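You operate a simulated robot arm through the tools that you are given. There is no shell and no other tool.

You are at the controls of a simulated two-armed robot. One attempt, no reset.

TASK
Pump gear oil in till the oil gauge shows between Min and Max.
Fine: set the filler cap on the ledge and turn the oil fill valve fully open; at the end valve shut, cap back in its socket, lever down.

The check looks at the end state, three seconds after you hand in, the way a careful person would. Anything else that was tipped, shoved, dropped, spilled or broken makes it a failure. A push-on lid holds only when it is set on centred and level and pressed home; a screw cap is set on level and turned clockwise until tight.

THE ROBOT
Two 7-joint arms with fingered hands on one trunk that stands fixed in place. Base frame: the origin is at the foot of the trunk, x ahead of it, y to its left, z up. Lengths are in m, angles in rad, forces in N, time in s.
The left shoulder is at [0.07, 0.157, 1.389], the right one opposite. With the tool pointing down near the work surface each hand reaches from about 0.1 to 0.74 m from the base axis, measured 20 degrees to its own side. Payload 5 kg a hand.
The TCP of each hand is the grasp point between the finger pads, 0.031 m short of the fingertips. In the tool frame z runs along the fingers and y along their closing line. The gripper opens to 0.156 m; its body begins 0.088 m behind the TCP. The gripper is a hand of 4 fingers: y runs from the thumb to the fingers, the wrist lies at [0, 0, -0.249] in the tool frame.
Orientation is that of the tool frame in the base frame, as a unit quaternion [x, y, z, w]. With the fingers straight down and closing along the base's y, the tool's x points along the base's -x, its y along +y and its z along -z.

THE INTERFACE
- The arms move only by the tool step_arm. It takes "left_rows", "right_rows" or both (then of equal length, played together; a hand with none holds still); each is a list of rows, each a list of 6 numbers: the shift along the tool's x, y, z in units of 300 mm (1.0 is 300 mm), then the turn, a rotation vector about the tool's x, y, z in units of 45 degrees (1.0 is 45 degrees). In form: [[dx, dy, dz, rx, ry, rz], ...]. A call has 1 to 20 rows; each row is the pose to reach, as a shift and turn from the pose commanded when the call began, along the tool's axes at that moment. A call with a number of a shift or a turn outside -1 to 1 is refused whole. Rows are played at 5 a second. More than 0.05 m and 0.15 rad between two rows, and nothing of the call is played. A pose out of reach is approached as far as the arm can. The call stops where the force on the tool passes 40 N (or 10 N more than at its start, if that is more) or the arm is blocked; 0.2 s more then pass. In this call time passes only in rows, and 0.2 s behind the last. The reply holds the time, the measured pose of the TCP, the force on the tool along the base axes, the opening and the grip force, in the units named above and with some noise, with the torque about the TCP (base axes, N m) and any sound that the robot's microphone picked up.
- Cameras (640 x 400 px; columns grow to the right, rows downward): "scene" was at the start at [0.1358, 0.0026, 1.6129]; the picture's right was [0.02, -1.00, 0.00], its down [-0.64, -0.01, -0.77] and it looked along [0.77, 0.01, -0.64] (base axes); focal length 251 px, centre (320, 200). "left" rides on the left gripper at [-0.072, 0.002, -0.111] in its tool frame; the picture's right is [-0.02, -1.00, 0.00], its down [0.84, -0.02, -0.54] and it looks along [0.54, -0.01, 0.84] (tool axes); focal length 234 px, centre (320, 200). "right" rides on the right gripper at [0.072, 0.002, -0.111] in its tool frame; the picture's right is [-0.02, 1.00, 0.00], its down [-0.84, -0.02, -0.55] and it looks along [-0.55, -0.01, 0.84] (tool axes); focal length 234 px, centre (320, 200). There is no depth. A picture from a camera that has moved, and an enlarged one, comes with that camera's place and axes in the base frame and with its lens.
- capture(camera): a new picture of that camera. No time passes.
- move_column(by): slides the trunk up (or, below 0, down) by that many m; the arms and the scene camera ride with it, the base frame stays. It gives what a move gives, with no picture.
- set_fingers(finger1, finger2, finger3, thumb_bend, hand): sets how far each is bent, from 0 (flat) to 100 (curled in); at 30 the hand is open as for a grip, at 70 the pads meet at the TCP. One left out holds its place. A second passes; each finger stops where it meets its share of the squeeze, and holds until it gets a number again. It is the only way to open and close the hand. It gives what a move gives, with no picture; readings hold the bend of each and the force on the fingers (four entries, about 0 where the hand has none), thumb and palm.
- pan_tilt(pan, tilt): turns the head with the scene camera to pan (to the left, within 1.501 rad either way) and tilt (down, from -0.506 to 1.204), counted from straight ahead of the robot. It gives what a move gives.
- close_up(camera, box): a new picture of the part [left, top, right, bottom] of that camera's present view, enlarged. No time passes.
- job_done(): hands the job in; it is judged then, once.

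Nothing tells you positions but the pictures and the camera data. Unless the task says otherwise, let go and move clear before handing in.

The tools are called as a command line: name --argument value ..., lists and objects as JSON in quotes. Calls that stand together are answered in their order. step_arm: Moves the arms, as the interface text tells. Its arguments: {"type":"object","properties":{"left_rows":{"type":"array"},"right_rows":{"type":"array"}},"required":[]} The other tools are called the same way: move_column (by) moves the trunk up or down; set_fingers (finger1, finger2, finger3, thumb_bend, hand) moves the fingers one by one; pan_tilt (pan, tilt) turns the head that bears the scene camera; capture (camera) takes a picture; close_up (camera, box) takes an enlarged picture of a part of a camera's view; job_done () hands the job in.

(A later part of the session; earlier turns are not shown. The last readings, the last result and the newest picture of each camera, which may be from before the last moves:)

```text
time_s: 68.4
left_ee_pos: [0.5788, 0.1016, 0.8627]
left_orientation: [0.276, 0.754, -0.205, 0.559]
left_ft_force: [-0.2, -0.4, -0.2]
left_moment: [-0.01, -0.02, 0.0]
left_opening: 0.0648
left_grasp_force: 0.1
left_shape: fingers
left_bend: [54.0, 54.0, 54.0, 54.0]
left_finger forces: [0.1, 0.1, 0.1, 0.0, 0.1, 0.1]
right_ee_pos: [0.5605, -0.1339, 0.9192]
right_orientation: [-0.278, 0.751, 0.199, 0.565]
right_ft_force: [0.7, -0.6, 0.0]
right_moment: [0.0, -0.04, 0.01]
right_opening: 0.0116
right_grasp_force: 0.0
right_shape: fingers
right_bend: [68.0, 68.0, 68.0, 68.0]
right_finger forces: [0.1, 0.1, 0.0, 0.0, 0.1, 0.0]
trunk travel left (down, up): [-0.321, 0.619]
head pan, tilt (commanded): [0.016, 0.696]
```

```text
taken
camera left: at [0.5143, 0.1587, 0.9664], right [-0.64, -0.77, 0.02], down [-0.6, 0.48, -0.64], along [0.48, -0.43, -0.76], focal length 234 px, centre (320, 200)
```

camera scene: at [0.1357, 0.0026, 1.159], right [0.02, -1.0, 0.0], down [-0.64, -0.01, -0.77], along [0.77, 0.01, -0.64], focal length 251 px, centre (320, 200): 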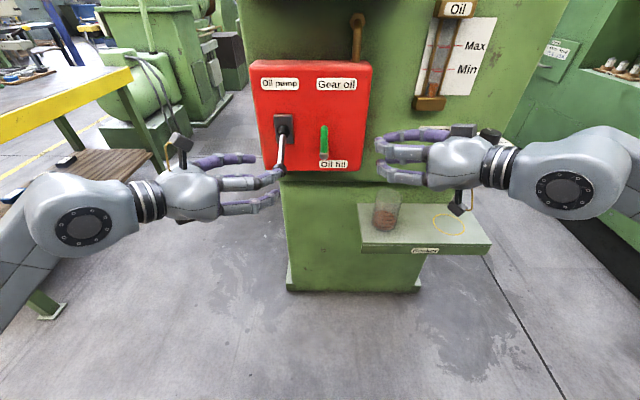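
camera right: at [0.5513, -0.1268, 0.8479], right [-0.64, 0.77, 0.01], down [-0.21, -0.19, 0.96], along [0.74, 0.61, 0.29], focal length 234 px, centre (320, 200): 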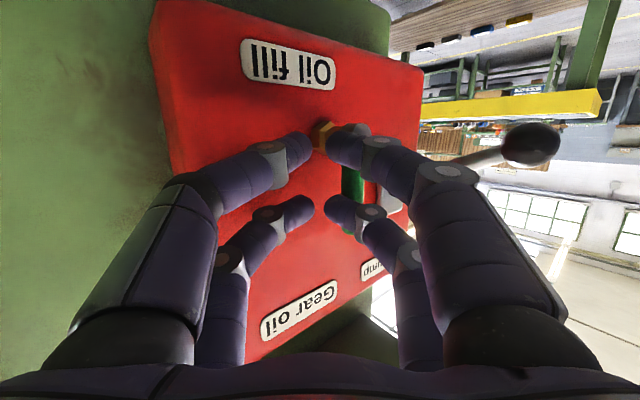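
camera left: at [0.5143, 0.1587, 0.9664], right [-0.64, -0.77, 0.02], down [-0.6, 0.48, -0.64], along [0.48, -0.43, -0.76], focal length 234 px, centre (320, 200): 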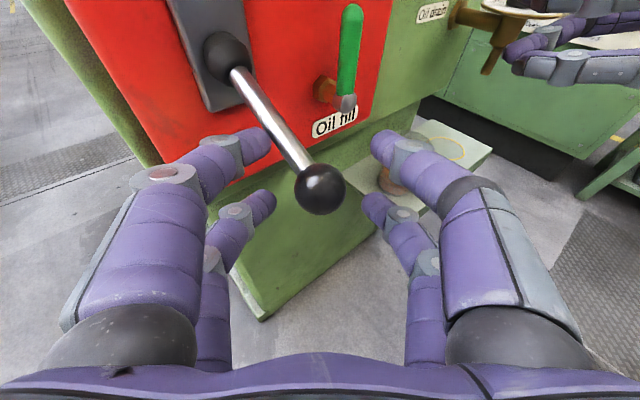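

The ball sits centred between the finger pairs. Closing gently to cage it.

set_fingers --hand "left" --finger1 66 --finger2 66 --finger3 66 --thumb_bend 66

capture --camera "left"

close_up --camera "scene" --box '[200, 90, 340, 210]'

```text
time_s: 69.4
left_ee_pos: [0.5799, 0.1036, 0.8639]
left_orientation: [0.275, 0.754, -0.205, 0.56]
left_ft_force: [5.0, 8.8, 0.9]
left_moment: [-0.16, 0.05, 0.43]
left_opening: 0.0364
left_grasp_force: 4.5
left_shape: fingers
left_bend: [57.0, 66.0, 66.0, 66.0]
left_finger forces: [9.1, 0.0, 0.1, 0.1, 0.1, 0.0]
right_ee_pos: [0.5617, -0.1315, 0.9213]
right_orientation: [-0.28, 0.751, 0.2, 0.564]
right_ft_force: [0.4, 0.8, 0.2]
right_moment: [0.01, -0.02, 0.02]
right_opening: 0.011
right_grasp_force: 0.0
right_shape: fingers
right_bend: [68.0, 68.0, 68.0, 68.0]
right_finger forces: [0.0, 0.1, 0.0, 0.1, 0.0, 0.0]
trunk travel left (down, up): [-0.321, 0.619]
head pan, tilt (commanded): [0.016, 0.696]
```

```text
taken
camera left: at [0.5145, 0.16, 0.9664], right [-0.64, -0.77, 0.02], down [-0.6, 0.48, -0.64], along [0.48, -0.43, -0.76], focal length 234 px, centre (320, 200)
```

left: 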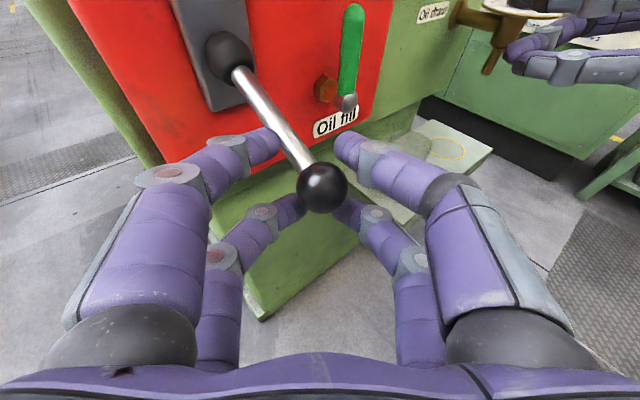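

```text
3.33 times, centred on (270, 150) of scene
camera zoom: at [0.1363, 0.0036, 1.1589], right [0.02, -1.0, 0.0], down [-0.64, -0.01, -0.77], along [0.77, 0.01, -0.64], focal length 836 px, centre (487, 367)
```

zoom: 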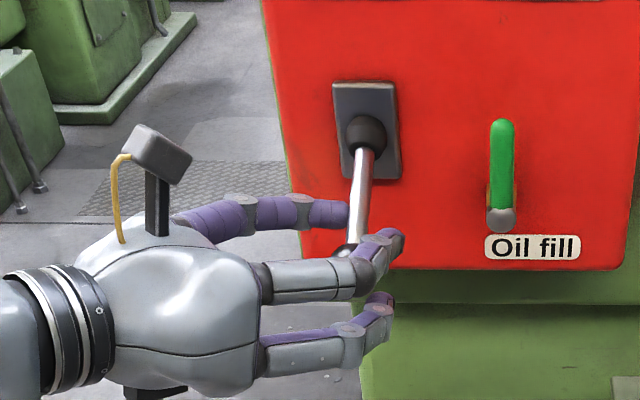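

Finger 1 is pressing the rod sideways, so I'll ease it and then lift the lever along its arc.

set_fingers --hand "left" --finger1 56

step_arm --left_rows '[[-0.034, -0.009, -0.021, 0, 0, 0], [-0.068, -0.017, -0.042, 0, 0, 0], [-0.105, -0.02, -0.057, 0, 0, 0], [-0.142, -0.023, -0.071, 0, 0, 0], [-0.174, -0.021, -0.078, 0, 0, 0], [-0.205, -0.019, -0.085, 0, 0, 0]]'

capture --camera "left"

close_up --camera "scene" --box '[200, 70, 340, 190]'

```text
time_s: 70.4
left_ee_pos: [0.5787, 0.1018, 0.8627]
left_orientation: [0.275, 0.755, -0.204, 0.559]
left_ft_force: [-1.7, 1.8, -0.1]
left_moment: [-0.01, -0.02, 0.1]
left_opening: 0.0396
left_grasp_force: 0.4
left_shape: fingers
left_bend: [55.0, 66.0, 66.0, 66.0]
left_finger forces: [2.3, 0.0, 0.0, 0.1, 0.0, 0.0]
right_ee_pos: [0.5627, -0.1344, 0.9214]
right_orientation: [-0.28, 0.75, 0.201, 0.565]
right_ft_force: [0.3, -0.6, -0.2]
right_moment: [-0.01, -0.02, -0.03]
right_opening: 0.0113
right_grasp_force: 0.0
right_shape: fingers
right_bend: [68.0, 68.0, 68.0, 68.0]
right_finger forces: [0.0, 0.0, 0.0, 0.1, 0.0, 0.0]
trunk travel left (down, up): [-0.321, 0.619]
head pan, tilt (commanded): [0.016, 0.696]
```

```text
time_s: 71.8
left_ee_pos: [0.569, 0.1018, 0.9297]
left_orientation: [0.276, 0.754, -0.205, 0.56]
left_ft_force: [-0.7, 0.4, -0.9]
left_moment: [0.0, 0.0, 0.01]
left_opening: 0.0385
left_grasp_force: 1.0
left_shape: fingers
left_bend: [56.0, 65.0, 65.0, 66.0]
left_finger forces: [0.0, 0.8, 0.5, 0.0, 0.0, 0.0]
right_ee_pos: [0.5629, -0.134, 0.9208]
right_orientation: [-0.279, 0.75, 0.2, 0.565]
right_ft_force: [0.8, -0.2, 0.8]
right_moment: [0.0, 0.01, -0.03]
right_opening: 0.0116
right_grasp_force: 0.0
right_shape: fingers
right_bend: [68.0, 68.0, 68.0, 68.0]
right_finger forces: [0.1, 0.0, 0.0, 0.0, 0.0, 0.0]
trunk travel left (down, up): [-0.321, 0.619]
head pan, tilt (commanded): [0.016, 0.696]
```

```text
taken
camera left: at [0.5043, 0.1592, 1.032], right [-0.64, -0.77, 0.02], down [-0.6, 0.48, -0.64], along [0.48, -0.43, -0.76], focal length 234 px, centre (320, 200)
```

left: 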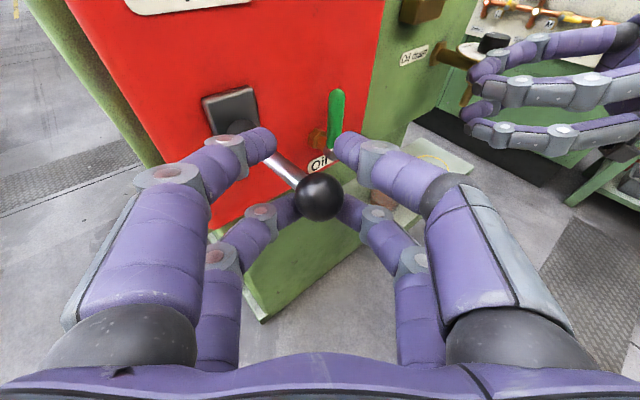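

```text
3.33 times, centred on (270, 130) of scene
camera zoom: at [0.1358, 0.0025, 1.1589], right [0.02, -1.0, 0.0], down [-0.64, -0.01, -0.77], along [0.77, 0.01, -0.64], focal length 836 px, centre (487, 433)
```

zoom: 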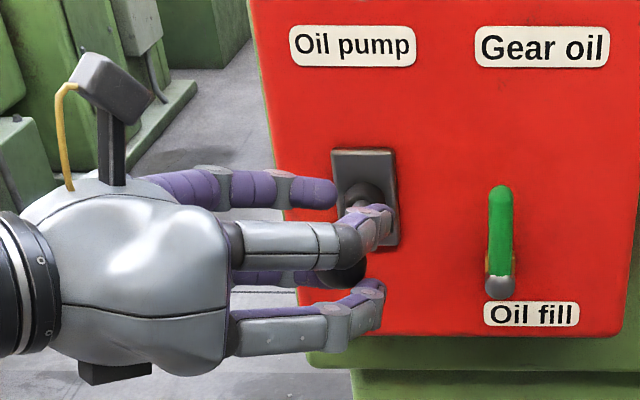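

The lever lifts smoothly with little force. Continuing upward to find the top of the stroke.

step_arm --left_rows '[[-0.032, 0.005, -0.004, 0, 0, 0], [-0.063, 0.01, -0.007, 0, 0, 0], [-0.094, 0.019, -0.005, 0, 0, 0], [-0.124, 0.028, -0.003, 0, 0, 0], [-0.154, 0.04, 0.003, 0, 0, 0], [-0.183, 0.052, 0.009, 0, 0, 0]]'

capture --camera "left"

close_up --camera "scene" --box '[200, 60, 340, 180]'

close_up --camera "scene" --box '[400, 0, 500, 130]'

```text
time_s: 73.0
left_ee_pos: [0.5852, 0.1049, 0.9572]
left_orientation: [0.277, 0.763, -0.203, 0.548]
left_ft_force: [-6.8, 6.6, -12.4]
left_moment: [0.3, 0.58, 0.13]
left_opening: 0.0384
left_grasp_force: 7.6
left_shape: fingers
left_bend: [56.0, 67.0, 66.0, 66.0]
left_finger forces: [0.0, 15.5, 0.0, 0.0, 0.0, 0.1]
right_ee_pos: [0.5607, -0.133, 0.9207]
right_orientation: [-0.28, 0.75, 0.201, 0.564]
right_ft_force: [-0.8, 0.5, -0.5]
right_moment: [0.0, -0.03, 0.0]
right_opening: 0.0113
right_grasp_force: 0.0
right_shape: fingers
right_bend: [68.0, 68.0, 68.0, 68.0]
right_finger forces: [0.0, 0.1, 0.0, 0.0, 0.0, 0.1]
trunk travel left (down, up): [-0.321, 0.619]
head pan, tilt (commanded): [0.016, 0.696]
stopped in row 5 (left hand): the force on the tool passed its limit at 46 N (the readings are from after the stop); the commanded pose is now the measured one
```

```text
taken
camera left: at [0.5224, 0.159, 1.063], right [-0.64, -0.77, 0.03], down [-0.61, 0.49, -0.62], along [0.46, -0.42, -0.78], focal length 234 px, centre (320, 200)
```

left: 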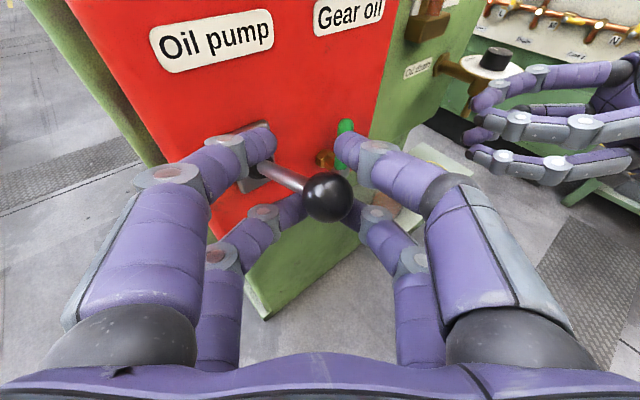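

```text
3.33 times, centred on (270, 120) of scene
camera zoom: at [0.1353, 0.0027, 1.1591], right [0.02, -1.0, 0.0], down [-0.64, -0.01, -0.77], along [0.77, 0.01, -0.64], focal length 836 px, centre (487, 467)
```

zoom: 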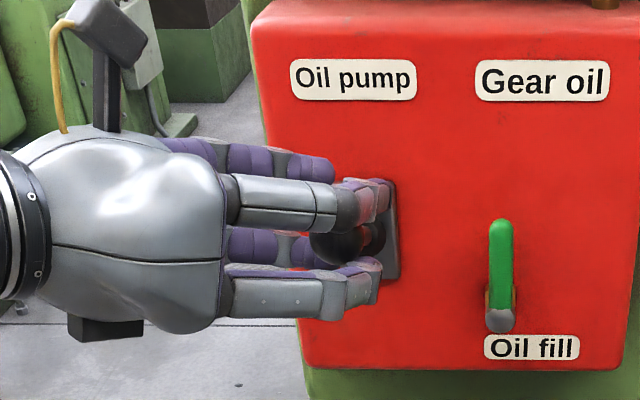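

```text
3.08 times, centred on (450, 65) of scene
camera zoom: at [0.1353, 0.0027, 1.1591], right [0.02, -1.0, 0.0], down [-0.64, -0.01, -0.77], along [0.77, 0.01, -0.64], focal length 772 px, centre (-80, 615)
```

zoom: 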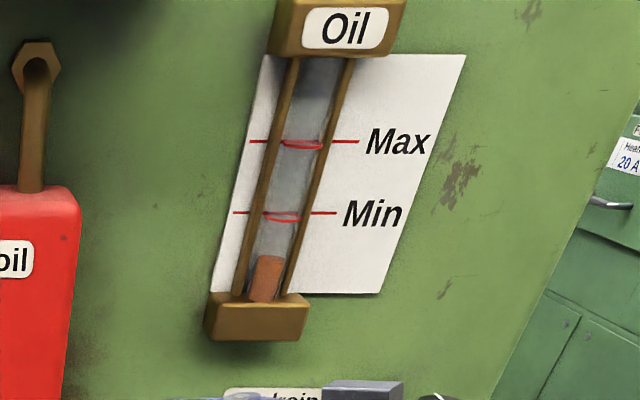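

The top stop is reached at about +25° (the arm stopped on force). Now the downstroke.

step_arm --left_rows '[[0.038, -0.027, -0.011, 0, 0, 0], [0.07, -0.032, -0.007, 0, 0, 0], [0.101, -0.037, -0.003, 0, 0, 0], [0.132, -0.039, 0.005, 0, 0, 0], [0.163, -0.041, 0.013, 0, 0, 0], [0.193, -0.039, 0.025, 0, 0, 0], [0.222, -0.037, 0.038, 0, 0, 0], [0.25, -0.031, 0.053, 0, 0, 0], [0.277, -0.025, 0.069, 0, 0, 0], [0.303, -0.017, 0.089, 0, 0, 0], [0.32, -0.012, 0.101, 0, 0, 0]]'

capture --camera "left"

close_up --camera "scene" --box '[400, 0, 500, 130]'

close_up --camera "scene" --box '[200, 60, 340, 180]'

```text
time_s: 75.4
left_ee_pos: [0.5821, 0.0998, 0.8581]
left_orientation: [0.276, 0.761, -0.203, 0.55]
left_ft_force: [0.0, -1.6, 0.5]
left_moment: [0.03, -0.02, 0.01]
left_opening: 0.0386
left_grasp_force: 0.2
left_shape: fingers
left_bend: [56.0, 66.0, 66.0, 66.0]
left_finger forces: [0.1, 0.0, 0.0, 0.0, 0.0, 0.1]
right_ee_pos: [0.5624, -0.1338, 0.9198]
right_orientation: [-0.28, 0.75, 0.201, 0.564]
right_ft_force: [-0.2, 0.7, 0.0]
right_moment: [-0.01, -0.02, -0.02]
right_opening: 0.0114
right_grasp_force: 0.0
right_shape: fingers
right_bend: [68.0, 68.0, 68.0, 68.0]
right_finger forces: [0.0, 0.1, 0.0, 0.0, 0.0, 0.0]
trunk travel left (down, up): [-0.321, 0.619]
head pan, tilt (commanded): [0.016, 0.696]
```

```text
taken
camera left: at [0.5187, 0.1564, 0.9634], right [-0.64, -0.77, 0.03], down [-0.61, 0.48, -0.63], along [0.47, -0.42, -0.78], focal length 234 px, centre (320, 200)
```

left: 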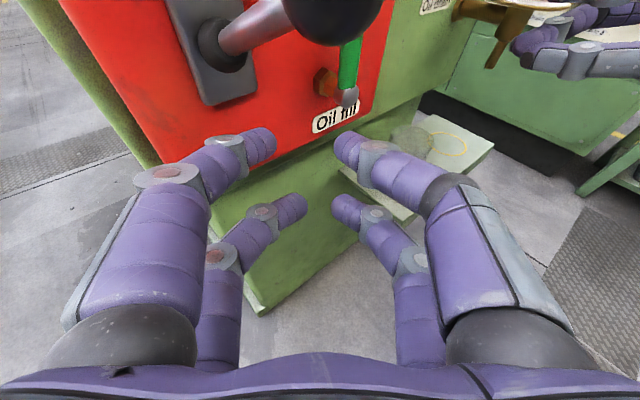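

```text
3.08 times, centred on (450, 65) of scene
camera zoom: at [0.1358, 0.0026, 1.1589], right [0.02, -1.0, 0.0], down [-0.64, -0.01, -0.77], along [0.77, 0.01, -0.64], focal length 772 px, centre (-80, 615)
```

zoom: 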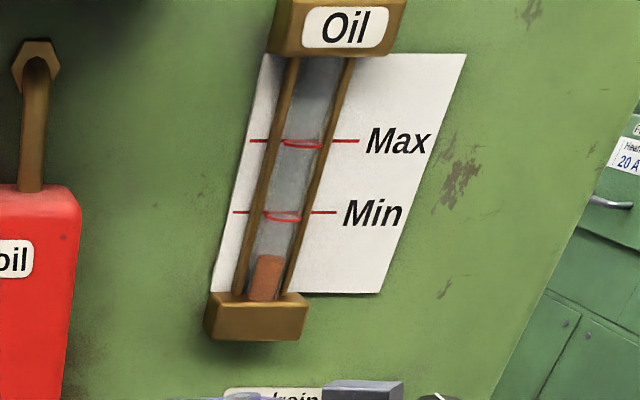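

```text
3.33 times, centred on (270, 120) of scene
camera zoom: at [0.1358, 0.0026, 1.1589], right [0.02, -1.0, 0.0], down [-0.64, -0.01, -0.77], along [0.77, 0.01, -0.64], focal length 836 px, centre (487, 467)
```

zoom: 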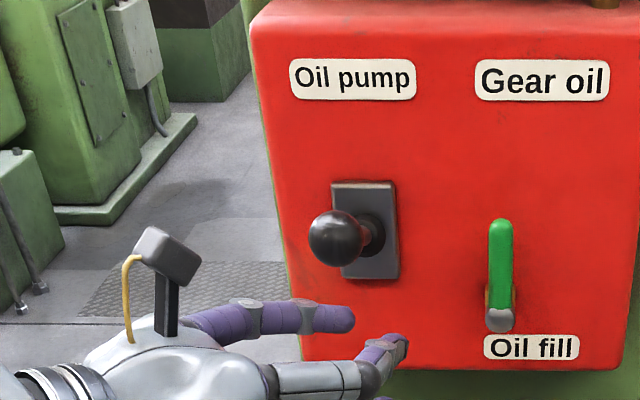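

The ball slipped up past the loosened finger and the lever stayed raised by friction, so I'll re-grip it at the top where the rod leaves room for all four fingers. First open and reposition.

set_fingers --hand "left" --finger1 53 --finger2 53 --finger3 53 --thumb_bend 53

step_arm --left_rows '[[0, 0, -0.1, 0, 0, 0], [0, 0, -0.2, 0, 0, 0], [-0.106, -0.002, -0.246, 0, 0, 0], [-0.211, -0.004, -0.292, 0, 0, 0], [-0.317, -0.006, -0.338, 0, 0, 0]]'

capture --camera "left"

close_up --camera "scene" --box '[200, 60, 340, 180]'

```text
time_s: 76.4
left_ee_pos: [0.5803, 0.1009, 0.8597]
left_orientation: [0.277, 0.761, -0.204, 0.55]
left_ft_force: [-0.1, 0.5, 0.4]
left_moment: [0.02, -0.03, -0.01]
left_opening: 0.0686
left_grasp_force: 0.0
left_shape: fingers
left_bend: [53.0, 53.0, 53.0, 53.0]
left_finger forces: [0.0, 0.0, 0.0, 0.0, 0.0, 0.0]
right_ee_pos: [0.5621, -0.1324, 0.9214]
right_orientation: [-0.279, 0.751, 0.2, 0.564]
right_ft_force: [-0.7, 0.6, 0.2]
right_moment: [-0.02, 0.04, 0.02]
right_opening: 0.0112
right_grasp_force: 0.0
right_shape: fingers
right_bend: [68.0, 68.0, 68.0, 68.0]
right_finger forces: [0.0, 0.0, 0.1, 0.0, 0.0, 0.0]
trunk travel left (down, up): [-0.321, 0.619]
head pan, tilt (commanded): [0.016, 0.696]
```

```text
time_s: 77.6
left_ee_pos: [0.5274, 0.1426, 0.9848]
left_orientation: [0.277, 0.761, -0.204, 0.55]
left_ft_force: [-0.2, -0.3, -0.4]
left_moment: [0.0, -0.02, -0.02]
left_opening: 0.0686
left_grasp_force: 0.0
left_shape: fingers
left_bend: [53.0, 53.0, 53.0, 53.0]
left_finger forces: [0.1, 0.1, 0.1, 0.1, 0.0, 0.1]
right_ee_pos: [0.5604, -0.1331, 0.9213]
right_orientation: [-0.278, 0.751, 0.199, 0.565]
right_ft_force: [0.9, 0.8, 0.2]
right_moment: [0.04, -0.02, 0.05]
right_opening: 0.0112
right_grasp_force: 0.0
right_shape: fingers
right_bend: [68.0, 68.0, 68.0, 68.0]
right_finger forces: [0.1, 0.0, 0.0, 0.0, 0.0, 0.0]
trunk travel left (down, up): [-0.321, 0.619]
head pan, tilt (commanded): [0.016, 0.696]
```

```text
taken
camera left: at [0.4647, 0.198, 1.0895], right [-0.64, -0.77, 0.03], down [-0.61, 0.48, -0.63], along [0.47, -0.42, -0.78], focal length 234 px, centre (320, 200)
```

left: 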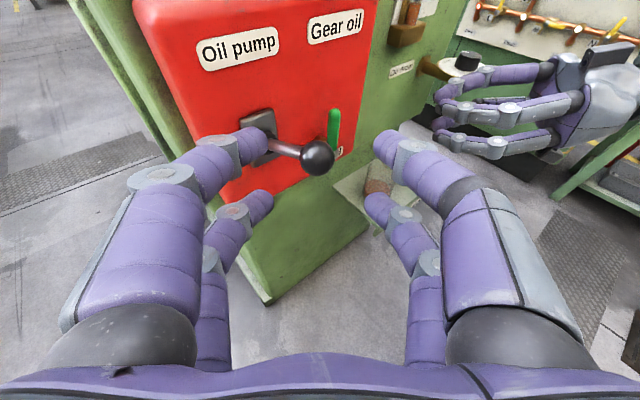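

```text
3.33 times, centred on (270, 120) of scene
camera zoom: at [0.1355, 0.0017, 1.1589], right [0.02, -1.0, 0.0], down [-0.64, -0.01, -0.77], along [0.77, 0.01, -0.64], focal length 836 px, centre (487, 467)
```

zoom: 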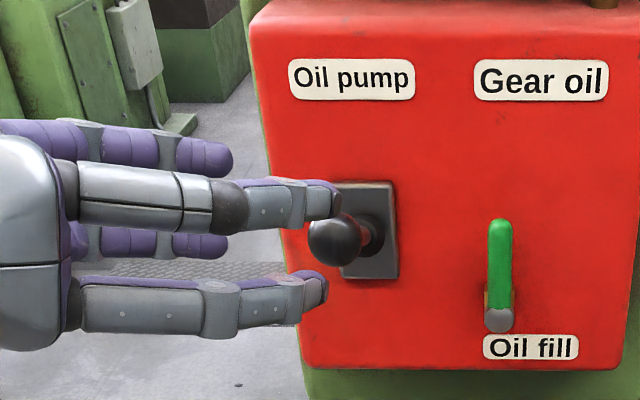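

The ball is straight ahead again. I'll move in and close all four fingers around it.

step_arm --left_rows '[[0.013, 0.005, 0.1, 0, 0, 0], [0.027, 0.011, 0.2, 0, 0, 0]]'

capture --camera "left"

set_fingers --hand "left" --finger1 70 --finger2 70 --finger3 70 --thumb_bend 70

capture --camera "left"

close_up --camera "scene" --box '[200, 60, 340, 180]'

```text
time_s: 78.2
left_ee_pos: [0.5739, 0.1143, 0.9602]
left_orientation: [0.273, 0.761, -0.206, 0.551]
left_ft_force: [0.2, -0.4, 0.3]
left_moment: [0.0, -0.03, 0.04]
left_opening: 0.0686
left_grasp_force: 0.0
left_shape: fingers
left_bend: [53.0, 53.0, 53.0, 53.0]
left_finger forces: [0.1, 0.0, 0.0, 0.0, 0.1, 0.0]
right_ee_pos: [0.5617, -0.1327, 0.9196]
right_orientation: [-0.28, 0.75, 0.2, 0.565]
right_ft_force: [0.3, 0.0, -0.6]
right_moment: [-0.04, 0.04, -0.01]
right_opening: 0.0113
right_grasp_force: 0.0
right_shape: fingers
right_bend: [68.0, 68.0, 68.0, 68.0]
right_finger forces: [0.0, 0.0, 0.0, 0.0, 0.0, 0.0]
trunk travel left (down, up): [-0.321, 0.619]
head pan, tilt (commanded): [0.016, 0.696]
```

```text
taken
camera left: at [0.5105, 0.1687, 1.063], right [-0.64, -0.77, 0.03], down [-0.61, 0.48, -0.63], along [0.47, -0.43, -0.77], focal length 234 px, centre (320, 200)
```

left: 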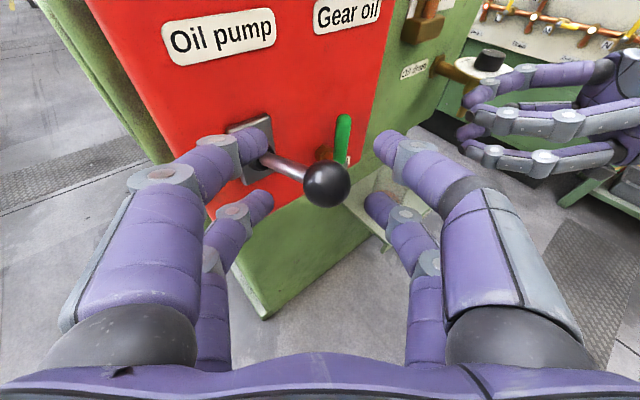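

```text
time_s: 79.2
left_ee_pos: [0.5728, 0.1121, 0.9567]
left_orientation: [0.277, 0.76, -0.204, 0.551]
left_ft_force: [-0.4, -4.3, -1.2]
left_moment: [-0.04, 0.04, -0.07]
left_opening: 0.0063
left_grasp_force: 1.9
left_shape: fingers
left_bend: [70.0, 70.0, 68.0, 70.0]
left_finger forces: [0.1, 0.0, 2.6, 0.0, 1.7, 0.0]
right_ee_pos: [0.5618, -0.1349, 0.9208]
right_orientation: [-0.278, 0.751, 0.199, 0.565]
right_ft_force: [0.2, -0.5, 0.4]
right_moment: [-0.01, -0.01, -0.02]
right_opening: 0.0115
right_grasp_force: 0.0
right_shape: fingers
right_bend: [68.0, 68.0, 68.0, 68.0]
right_finger forces: [0.1, 0.1, 0.0, 0.1, 0.0, 0.0]
trunk travel left (down, up): [-0.321, 0.619]
head pan, tilt (commanded): [0.016, 0.696]
```

```text
taken
camera left: at [0.5101, 0.1669, 1.0622], right [-0.64, -0.77, 0.03], down [-0.61, 0.48, -0.63], along [0.47, -0.42, -0.78], focal length 234 px, centre (320, 200)
```

left: 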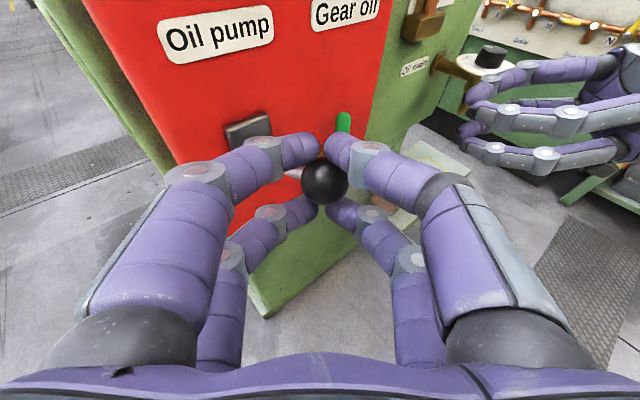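

```text
3.33 times, centred on (270, 120) of scene
camera zoom: at [0.1357, 0.0022, 1.1589], right [0.02, -1.0, 0.0], down [-0.64, -0.01, -0.77], along [0.77, 0.01, -0.64], focal length 836 px, centre (487, 467)
```

zoom: 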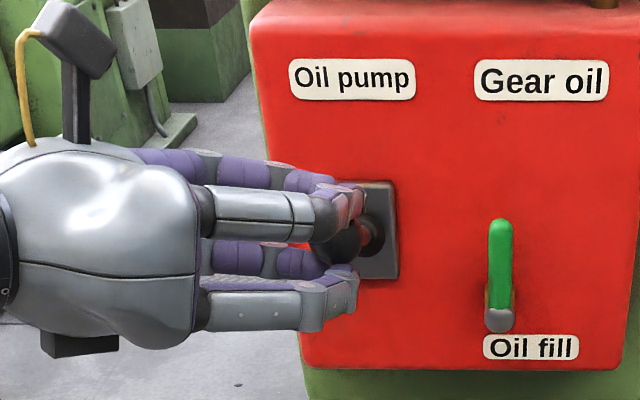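

All four fingers now cage the ball. Downstroke along the arc.

step_arm --left_rows '[[0.031, -0.008, 0.0, 0, 0, 0], [0.062, -0.013, 0.004, 0, 0, 0], [0.094, -0.018, 0.008, 0, 0, 0], [0.125, -0.02, 0.015, 0, 0, 0], [0.156, -0.022, 0.023, 0, 0, 0], [0.186, -0.02, 0.035, 0, 0, 0], [0.215, -0.018, 0.047, 0, 0, 0], [0.243, -0.013, 0.063, 0, 0, 0], [0.27, -0.007, 0.079, 0, 0, 0], [0.295, 0.002, 0.097, 0, 0, 0]]'

capture --camera "left"

close_up --camera "scene" --box '[400, 0, 500, 130]'

close_up --camera "scene" --box '[200, 60, 340, 180]'

```text
time_s: 81.4
left_ee_pos: [0.5726, 0.1095, 0.866]
left_orientation: [0.276, 0.758, -0.204, 0.555]
left_ft_force: [-6.5, 8.3, 21.0]
left_moment: [-0.31, -0.8, 0.1]
left_opening: 0.0024
left_grasp_force: 20.3
left_shape: fingers
left_bend: [72.0, 70.0, 70.0, 70.0]
left_finger forces: [29.8, 0.9, 8.6, 0.0, 1.5, 0.1]
right_ee_pos: [0.5595, -0.1329, 0.9223]
right_orientation: [-0.279, 0.749, 0.199, 0.566]
right_ft_force: [0.6, -0.7, 0.3]
right_moment: [0.03, 0.01, -0.02]
right_opening: 0.0112
right_grasp_force: 0.0
right_shape: fingers
right_bend: [68.0, 68.0, 68.0, 68.0]
right_finger forces: [0.0, 0.0, 0.0, 0.0, 0.1, 0.0]
trunk travel left (down, up): [-0.321, 0.619]
head pan, tilt (commanded): [0.016, 0.696]
```

```text
taken
camera left: at [0.5098, 0.165, 0.9709], right [-0.64, -0.77, 0.03], down [-0.6, 0.48, -0.64], along [0.48, -0.42, -0.77], focal length 234 px, centre (320, 200)
```

left: 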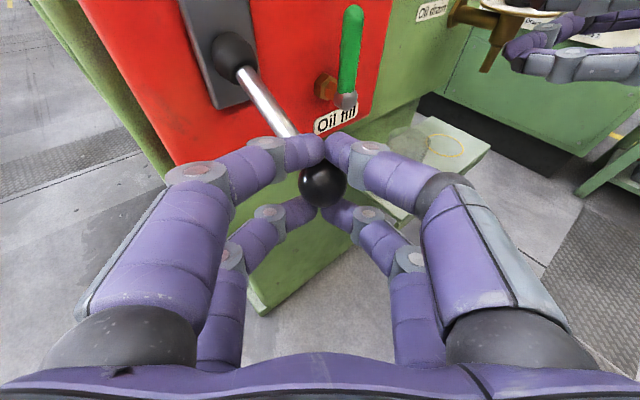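

```text
3.08 times, centred on (450, 65) of scene
camera zoom: at [0.133, 0.003, 1.1597], right [0.02, -1.0, 0.0], down [-0.64, -0.01, -0.77], along [0.77, 0.01, -0.64], focal length 772 px, centre (-80, 615)
```

zoom: 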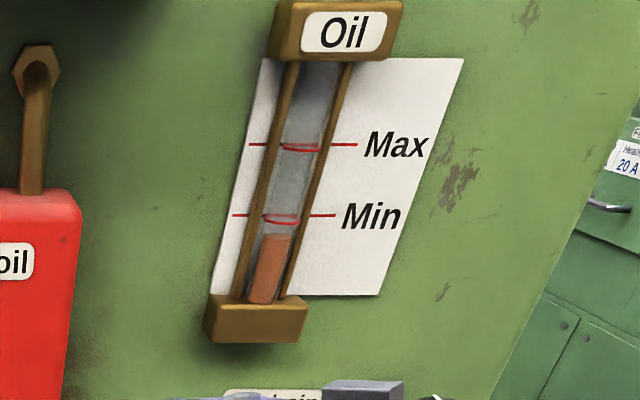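

```text
3.33 times, centred on (270, 120) of scene
camera zoom: at [0.133, 0.003, 1.1597], right [0.02, -1.0, 0.0], down [-0.64, -0.01, -0.77], along [0.77, 0.01, -0.64], focal length 836 px, centre (487, 467)
```

zoom: 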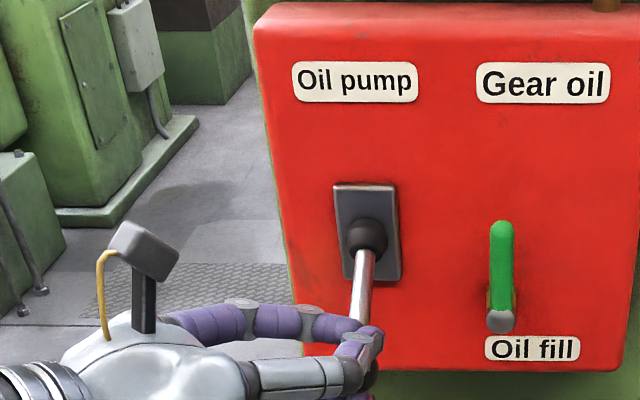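

One downstroke raised the oil by about a third of the Min–Max gap, and it is still just below Min. Two more strokes should land mid-range; now the second upstroke.

step_arm --left_rows '[[-0.025, -0.009, -0.018, 0, 0, 0], [-0.052, -0.015, -0.034, 0, 0, 0], [-0.08, -0.02, -0.05, 0, 0, 0], [-0.109, -0.022, -0.062, 0, 0, 0], [-0.139, -0.024, -0.074, 0, 0, 0], [-0.17, -0.022, -0.082, 0, 0, 0], [-0.201, -0.02, -0.089, 0, 0, 0], [-0.232, -0.015, -0.093, 0, 0, 0], [-0.264, -0.01, -0.097, 0, 0, 0], [-0.295, -0.002, -0.097, 0, 0, 0]]'

capture --camera "left"

close_up --camera "scene" --box '[400, 0, 500, 130]'

```text
time_s: 83.6
left_ee_pos: [0.5726, 0.1102, 0.9543]
left_orientation: [0.276, 0.76, -0.203, 0.552]
left_ft_force: [-2.7, -1.0, -0.6]
left_moment: [0.01, 0.06, -0.04]
left_opening: 0.005
left_grasp_force: 3.5
left_shape: fingers
left_bend: [70.0, 70.0, 68.0, 70.0]
left_finger forces: [0.1, 0.3, 3.4, 0.0, 3.1, 0.1]
right_ee_pos: [0.5615, -0.134, 0.9211]
right_orientation: [-0.279, 0.75, 0.2, 0.565]
right_ft_force: [-0.6, 0.8, 0.5]
right_moment: [0.01, 0.0, 0.03]
right_opening: 0.0111
right_grasp_force: 0.0
right_shape: fingers
right_bend: [68.0, 68.0, 68.0, 68.0]
right_finger forces: [0.1, 0.0, 0.1, 0.0, 0.0, 0.0]
trunk travel left (down, up): [-0.321, 0.619]
head pan, tilt (commanded): [0.016, 0.696]
```

```text
taken
camera left: at [0.5111, 0.1657, 1.06], right [-0.64, -0.77, 0.03], down [-0.61, 0.48, -0.63], along [0.47, -0.42, -0.78], focal length 234 px, centre (320, 200)
```

left: 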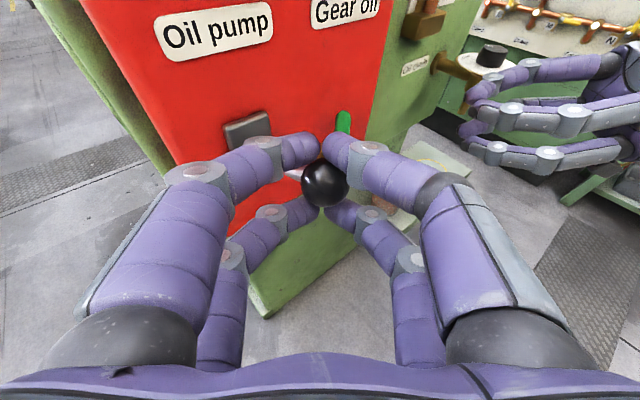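

```text
3.08 times, centred on (450, 65) of scene
camera zoom: at [0.1355, 0.0023, 1.159], right [0.01, -1.0, 0.0], down [-0.64, -0.01, -0.77], along [0.77, 0.01, -0.64], focal length 772 px, centre (-80, 615)
```

zoom: 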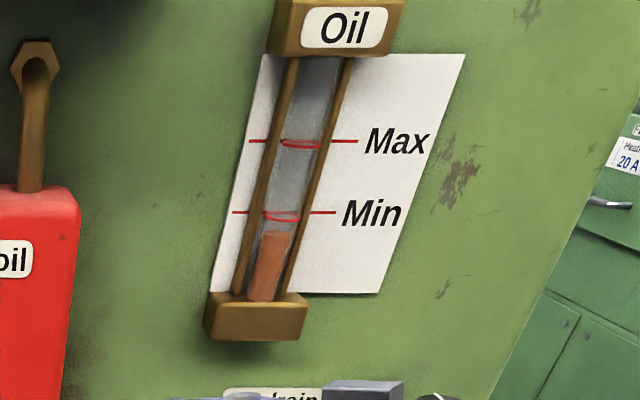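

step_arm --left_rows '[[0.031, -0.008, 0.0, 0, 0, 0], [0.062, -0.013, 0.004, 0, 0, 0], [0.094, -0.018, 0.008, 0, 0, 0], [0.125, -0.02, 0.015, 0, 0, 0], [0.156, -0.022, 0.023, 0, 0, 0], [0.186, -0.02, 0.035, 0, 0, 0], [0.215, -0.018, 0.047, 0, 0, 0], [0.243, -0.013, 0.063, 0, 0, 0], [0.27, -0.007, 0.079, 0, 0, 0], [0.295, 0.002, 0.097, 0, 0, 0]]'

close_up --camera "scene" --box '[400, 0, 500, 130]'

capture --camera "left"

```text
time_s: 85.8
left_ee_pos: [0.572, 0.1113, 0.8664]
left_orientation: [0.278, 0.757, -0.205, 0.555]
left_ft_force: [-4.9, 3.0, 22.1]
left_moment: [-0.38, -0.64, 0.0]
left_opening: 0.0033
left_grasp_force: 13.4
left_shape: fingers
left_bend: [71.0, 70.0, 69.0, 70.0]
left_finger forces: [22.1, 0.3, 2.6, 0.0, 2.4, 0.1]
right_ee_pos: [0.5596, -0.1339, 0.922]
right_orientation: [-0.279, 0.75, 0.199, 0.566]
right_ft_force: [0.0, 0.3, -0.1]
right_moment: [0.01, -0.01, 0.01]
right_opening: 0.0115
right_grasp_force: 0.1
right_shape: fingers
right_bend: [68.0, 68.0, 68.0, 68.0]
right_finger forces: [0.1, 0.0, 0.0, 0.0, 0.1, 0.1]
trunk travel left (down, up): [-0.321, 0.619]
head pan, tilt (commanded): [0.016, 0.696]
```

```text
3.08 times, centred on (450, 65) of scene
camera zoom: at [0.1332, 0.0023, 1.1597], right [0.02, -1.0, 0.0], down [-0.64, -0.01, -0.77], along [0.77, 0.01, -0.64], focal length 772 px, centre (-80, 615)
```

zoom: 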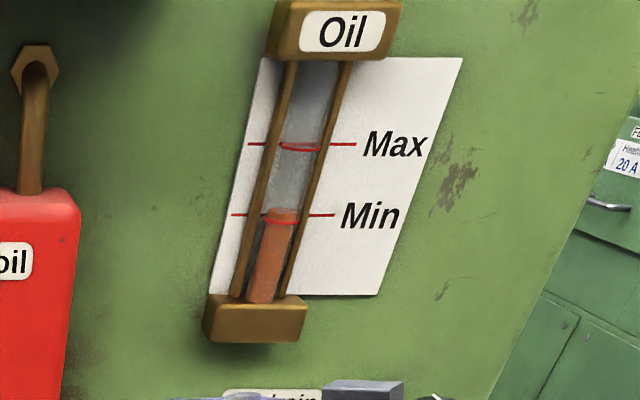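

```text
taken
camera left: at [0.5082, 0.1667, 0.9707], right [-0.64, -0.77, 0.02], down [-0.6, 0.48, -0.64], along [0.48, -0.42, -0.77], focal length 234 px, centre (320, 200)
```

left: 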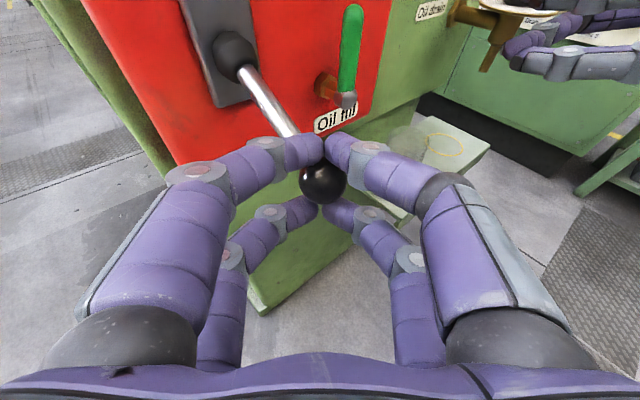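

The level is just above Min now. One more full stroke will put it comfortably between the marks.

step_arm --left_rows '[[-0.025, -0.009, -0.018, 0, 0, 0], [-0.052, -0.015, -0.034, 0, 0, 0], [-0.08, -0.02, -0.05, 0, 0, 0], [-0.109, -0.022, -0.062, 0, 0, 0], [-0.139, -0.024, -0.074, 0, 0, 0], [-0.17, -0.022, -0.082, 0, 0, 0], [-0.201, -0.02, -0.089, 0, 0, 0], [-0.232, -0.015, -0.093, 0, 0, 0], [-0.264, -0.01, -0.097, 0, 0, 0], [-0.295, -0.002, -0.097, 0, 0, 0]]'

step_arm --left_rows '[[0.031, -0.008, 0.0, 0, 0, 0], [0.062, -0.013, 0.004, 0, 0, 0], [0.094, -0.018, 0.008, 0, 0, 0], [0.125, -0.02, 0.015, 0, 0, 0], [0.156, -0.022, 0.023, 0, 0, 0], [0.186, -0.02, 0.035, 0, 0, 0], [0.215, -0.018, 0.047, 0, 0, 0], [0.243, -0.013, 0.063, 0, 0, 0], [0.27, -0.007, 0.079, 0, 0, 0], [0.295, 0.002, 0.097, 0, 0, 0]]'

close_up --camera "scene" --box '[400, 0, 500, 130]'

capture --camera "left"

```text
time_s: 88.0
left_ee_pos: [0.5726, 0.1105, 0.9557]
left_orientation: [0.276, 0.761, -0.203, 0.551]
left_ft_force: [-2.0, -0.4, 0.4]
left_moment: [0.02, 0.09, -0.03]
left_opening: 0.004
left_grasp_force: 2.8
left_shape: fingers
left_bend: [70.0, 70.0, 68.0, 70.0]
left_finger forces: [0.0, 0.9, 2.8, 0.1, 2.3, 0.0]
right_ee_pos: [0.5618, -0.1349, 0.9213]
right_orientation: [-0.28, 0.751, 0.2, 0.564]
right_ft_force: [0.3, -0.7, 0.1]
right_moment: [0.01, 0.01, -0.01]
right_opening: 0.0112
right_grasp_force: 0.0
right_shape: fingers
right_bend: [68.0, 68.0, 68.0, 68.0]
right_finger forces: [0.0, 0.0, 0.0, 0.0, 0.0, 0.1]
trunk travel left (down, up): [-0.321, 0.619]
head pan, tilt (commanded): [0.016, 0.696]
```

```text
time_s: 90.2
left_ee_pos: [0.5717, 0.1114, 0.8673]
left_orientation: [0.277, 0.758, -0.204, 0.555]
left_ft_force: [-5.4, 4.6, 20.6]
left_moment: [-0.35, -0.6, 0.04]
left_opening: 0.0035
left_grasp_force: 12.4
left_shape: fingers
left_bend: [71.0, 70.0, 70.0, 70.0]
left_finger forces: [19.2, 0.4, 2.0, 0.1, 2.3, 0.0]
right_ee_pos: [0.5601, -0.1343, 0.9221]
right_orientation: [-0.279, 0.75, 0.199, 0.566]
right_ft_force: [0.7, -0.5, 0.7]
right_moment: [-0.02, -0.01, 0.0]
right_opening: 0.0113
right_grasp_force: 0.0
right_shape: fingers
right_bend: [68.0, 68.0, 68.0, 68.0]
right_finger forces: [0.0, 0.0, 0.0, 0.0, 0.0, 0.0]
trunk travel left (down, up): [-0.321, 0.619]
head pan, tilt (commanded): [0.016, 0.696]
```

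```text
3.08 times, centred on (450, 65) of scene
camera zoom: at [0.1333, 0.0026, 1.1597], right [0.02, -1.0, 0.0], down [-0.64, -0.01, -0.77], along [0.77, 0.01, -0.64], focal length 772 px, centre (-80, 615)
```

zoom: 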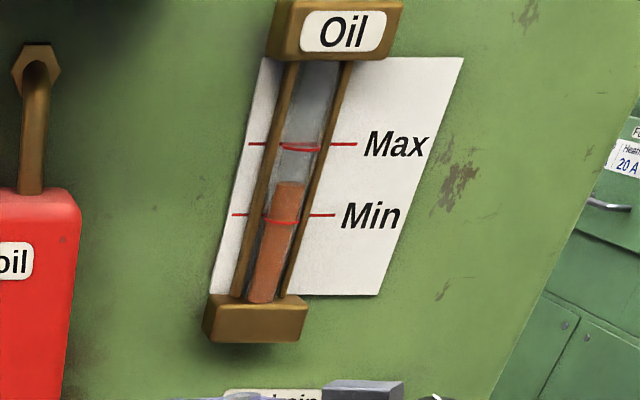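

```text
taken
camera left: at [0.5076, 0.1666, 0.9708], right [-0.64, -0.77, 0.03], down [-0.6, 0.48, -0.64], along [0.48, -0.42, -0.77], focal length 234 px, centre (320, 200)
```

left: 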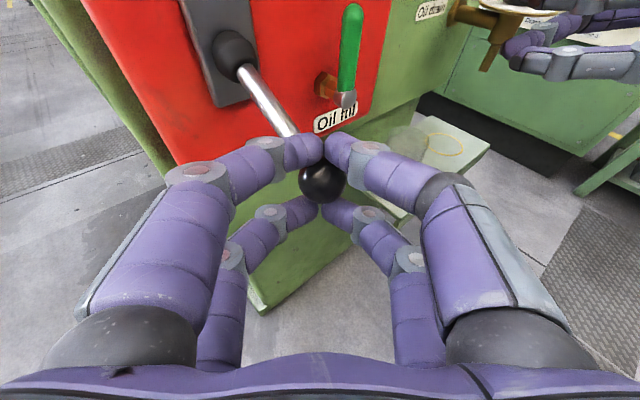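

The oil is now mid-way between Min and Max and the lever is at its bottom stop. I'll ease the pressure, open the hand and back away without disturbing the lever.

step_arm --left_rows '[[-0.008, 0, -0.002, 0, 0, 0]]'

set_fingers --hand "left" --finger1 50 --finger2 50 --finger3 50 --thumb_bend 50

step_arm --left_rows '[[0, 0, -0.1, 0, 0, 0], [0, 0, -0.2, 0, 0, 0], [0, 0, -0.3, 0, 0, 0]]'

capture --camera "left"

capture --camera "scene"

```text
time_s: 90.6
left_ee_pos: [0.5706, 0.1091, 0.8666]
left_orientation: [0.277, 0.759, -0.204, 0.553]
left_ft_force: [-4.5, 5.0, 20.9]
left_moment: [-0.37, -0.61, 0.03]
left_opening: 0.0032
left_grasp_force: 12.1
left_shape: fingers
left_bend: [71.0, 70.0, 70.0, 70.0]
left_finger forces: [20.1, 0.3, 1.9, 0.0, 2.3, 0.0]
right_ee_pos: [0.5597, -0.1328, 0.9213]
right_orientation: [-0.28, 0.75, 0.2, 0.565]
right_ft_force: [-0.6, 0.4, -0.1]
right_moment: [-0.03, -0.03, -0.02]
right_opening: 0.0114
right_grasp_force: 0.1
right_shape: fingers
right_bend: [68.0, 68.0, 68.0, 68.0]
right_finger forces: [0.0, 0.0, 0.0, 0.0, 0.1, 0.0]
trunk travel left (down, up): [-0.321, 0.619]
head pan, tilt (commanded): [0.016, 0.696]
```

```text
time_s: 91.6
left_ee_pos: [0.5728, 0.1111, 0.8634]
left_orientation: [0.276, 0.761, -0.204, 0.55]
left_ft_force: [-0.5, -0.1, -0.2]
left_moment: [0.02, 0.01, -0.01]
left_opening: 0.0803
left_grasp_force: 0.0
left_shape: fingers
left_bend: [50.0, 50.0, 50.0, 50.0]
left_finger forces: [0.0, 0.0, 0.0, 0.0, 0.0, 0.1]
right_ee_pos: [0.5609, -0.1336, 0.9205]
right_orientation: [-0.279, 0.75, 0.199, 0.565]
right_ft_force: [0.6, 0.0, 0.2]
right_moment: [0.0, -0.01, -0.03]
right_opening: 0.0116
right_grasp_force: 0.0
right_shape: fingers
right_bend: [68.0, 68.0, 68.0, 68.0]
right_finger forces: [0.0, 0.0, 0.0, 0.0, 0.0, 0.1]
trunk travel left (down, up): [-0.321, 0.619]
head pan, tilt (commanded): [0.016, 0.696]
```

```text
time_s: 92.6
left_ee_pos: [0.4771, 0.1644, 0.7678]
left_orientation: [0.258, 0.832, -0.236, 0.43]
left_ft_force: [0.4, -1.1, -0.1]
left_moment: [-0.01, 0.04, -0.01]
left_opening: 0.0809
left_grasp_force: 0.1
left_shape: fingers
left_bend: [50.0, 50.0, 50.0, 50.0]
left_finger forces: [0.0, 0.0, 0.0, 0.0, 0.0, 0.1]
right_ee_pos: [0.5628, -0.1333, 0.92]
right_orientation: [-0.279, 0.751, 0.2, 0.564]
right_ft_force: [0.0, 0.5, 0.1]
right_moment: [0.01, -0.01, 0.02]
right_opening: 0.0114
right_grasp_force: 0.1
right_shape: fingers
right_bend: [68.0, 68.0, 68.0, 68.0]
right_finger forces: [0.0, 0.0, 0.0, 0.0, 0.1, 0.1]
trunk travel left (down, up): [-0.321, 0.619]
head pan, tilt (commanded): [0.016, 0.696]
stopped in row 3 (left hand): the arm was blocked; the commanded pose is now the measured one
```

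```text
taken
camera left: at [0.4482, 0.218, 0.8873], right [-0.62, -0.76, 0.19], down [-0.75, 0.51, -0.42], along [0.22, -0.4, -0.89], focal length 234 px, centre (320, 200)
```

left: 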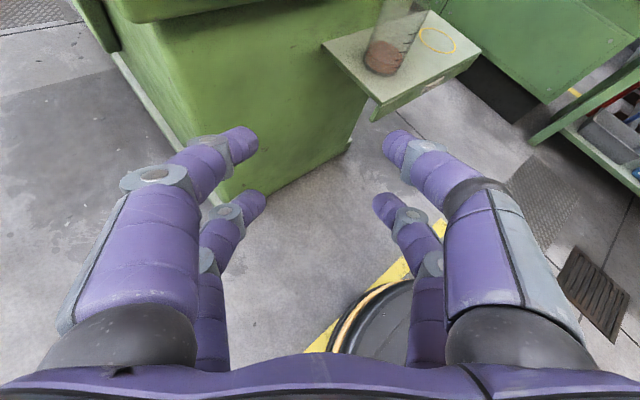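

```text
taken
camera scene: at [0.1361, 0.0033, 1.1589], right [0.02, -1.0, 0.0], down [-0.64, -0.01, -0.77], along [0.77, 0.01, -0.64], focal length 251 px, centre (320, 200)
```

scene: 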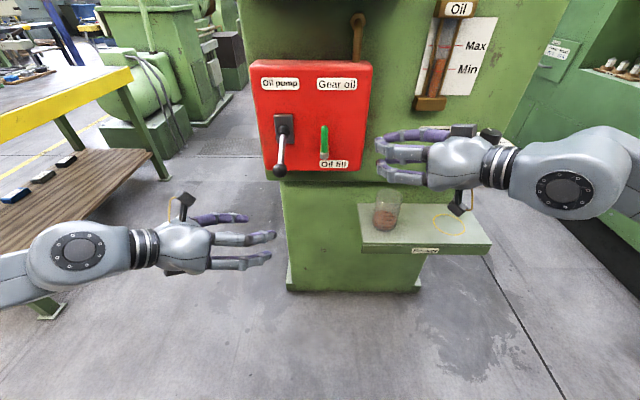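

The lever stays down and the oil level is good. Now the right hand must close the valve by pushing the handle from its left side over to the right and down. I'll move to a staging pose left of the handle.

step_arm --right_rows '[[-0.077, 0.098, 0.08, 0, 0, 0], [-0.154, 0.195, 0.16, 0, 0, 0], [-0.172, 0.249, 0.217, 0, 0, 0], [-0.19, 0.302, 0.275, 0, 0, 0], [-0.207, 0.356, 0.332, 0, 0, 0]]'

capture --camera "right"

close_up --camera "scene" --box '[240, 60, 400, 180]'

```text
time_s: 93.8
left_ee_pos: [0.4786, 0.1645, 0.7678]
left_orientation: [0.258, 0.832, -0.237, 0.431]
left_ft_force: [1.0, -0.5, -0.2]
left_moment: [-0.04, 0.01, -0.04]
left_opening: 0.0809
left_grasp_force: 0.0
left_shape: fingers
left_bend: [50.0, 50.0, 50.0, 50.0]
left_finger forces: [0.0, 0.1, 0.0, 0.1, 0.0, 0.0]
right_ee_pos: [0.5806, 0.02, 0.9489]
right_orientation: [-0.279, 0.751, 0.2, 0.564]
right_ft_force: [0.5, 0.8, 0.3]
right_moment: [0.0, -0.01, 0.0]
right_opening: 0.0111
right_grasp_force: 0.0
right_shape: fingers
right_bend: [68.0, 68.0, 68.0, 68.0]
right_finger forces: [0.0, 0.0, 0.0, 0.0, 0.0, 0.0]
trunk travel left (down, up): [-0.321, 0.619]
head pan, tilt (commanded): [0.016, 0.696]
```

```text
taken
camera right: at [0.4828, -0.0602, 0.9103], right [-0.64, 0.77, 0.01], down [-0.21, -0.19, 0.96], along [0.74, 0.61, 0.29], focal length 234 px, centre (320, 200)
```

right: 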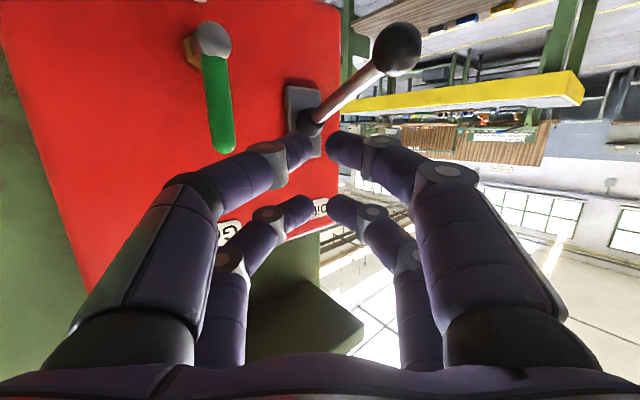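

```text
3.33 times, centred on (320, 120) of scene
camera zoom: at [0.1362, 0.0033, 1.1588], right [0.02, -1.0, 0.0], down [-0.64, -0.01, -0.77], along [0.77, 0.01, -0.64], focal length 836 px, centre (320, 467)
```

zoom: 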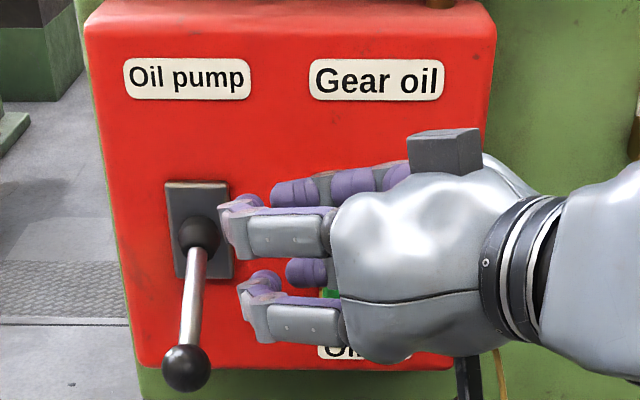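

The staging pose was reached exactly. Moving forward beside the handle and starting to push it right.

step_arm --right_rows '[[0.002, -0.065, 0.082, 0, 0, 0], [0.005, -0.13, 0.164, 0, 0, 0], [0.01, -0.176, 0.125, 0, 0, 0], [0.021, -0.217, 0.092, 0, 0, 0]]'

capture --camera "right"

close_up --camera "scene" --box '[240, 60, 400, 180]'

```text
time_s: 94.8
left_ee_pos: [0.4775, 0.1639, 0.7685]
left_orientation: [0.258, 0.832, -0.236, 0.431]
left_ft_force: [0.4, -0.9, -0.1]
left_moment: [0.03, -0.01, 0.01]
left_opening: 0.0809
left_grasp_force: 0.1
left_shape: fingers
left_bend: [50.0, 50.0, 50.0, 50.0]
left_finger forces: [0.0, 0.1, 0.0, 0.0, 0.0, 0.1]
right_ee_pos: [0.6416, -0.0141, 0.9387]
right_orientation: [-0.28, 0.75, 0.2, 0.565]
right_ft_force: [-8.1, -0.8, 2.9]
right_moment: [-0.13, 0.15, -0.18]
right_opening: 0.0066
right_grasp_force: 4.3
right_shape: fingers
right_bend: [68.0, 68.0, 68.0, 71.0]
right_finger forces: [0.0, 0.0, 0.0, 0.1, 8.2, 0.0]
trunk travel left (down, up): [-0.321, 0.619]
head pan, tilt (commanded): [0.016, 0.696]
```

```text
taken
camera right: at [0.5437, -0.0955, 0.9], right [-0.64, 0.77, 0.01], down [-0.22, -0.19, 0.96], along [0.74, 0.61, 0.29], focal length 234 px, centre (320, 200)
```

right: 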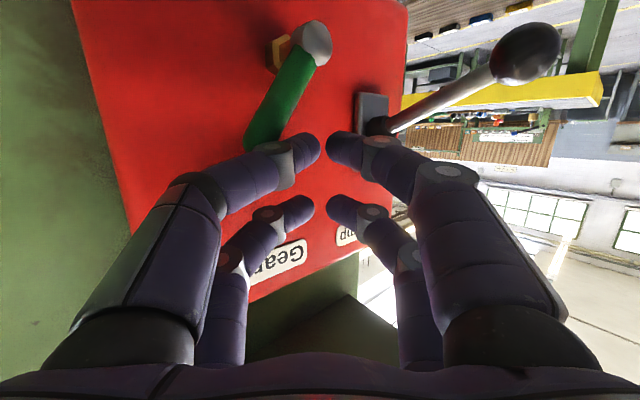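

```text
3.33 times, centred on (320, 120) of scene
camera zoom: at [0.1347, 0.0022, 1.1592], right [0.02, -1.0, 0.0], down [-0.64, -0.01, -0.77], along [0.77, 0.01, -0.64], focal length 836 px, centre (320, 467)
```

zoom: 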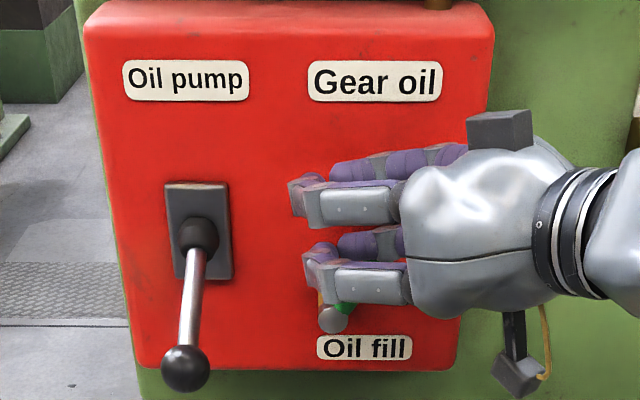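

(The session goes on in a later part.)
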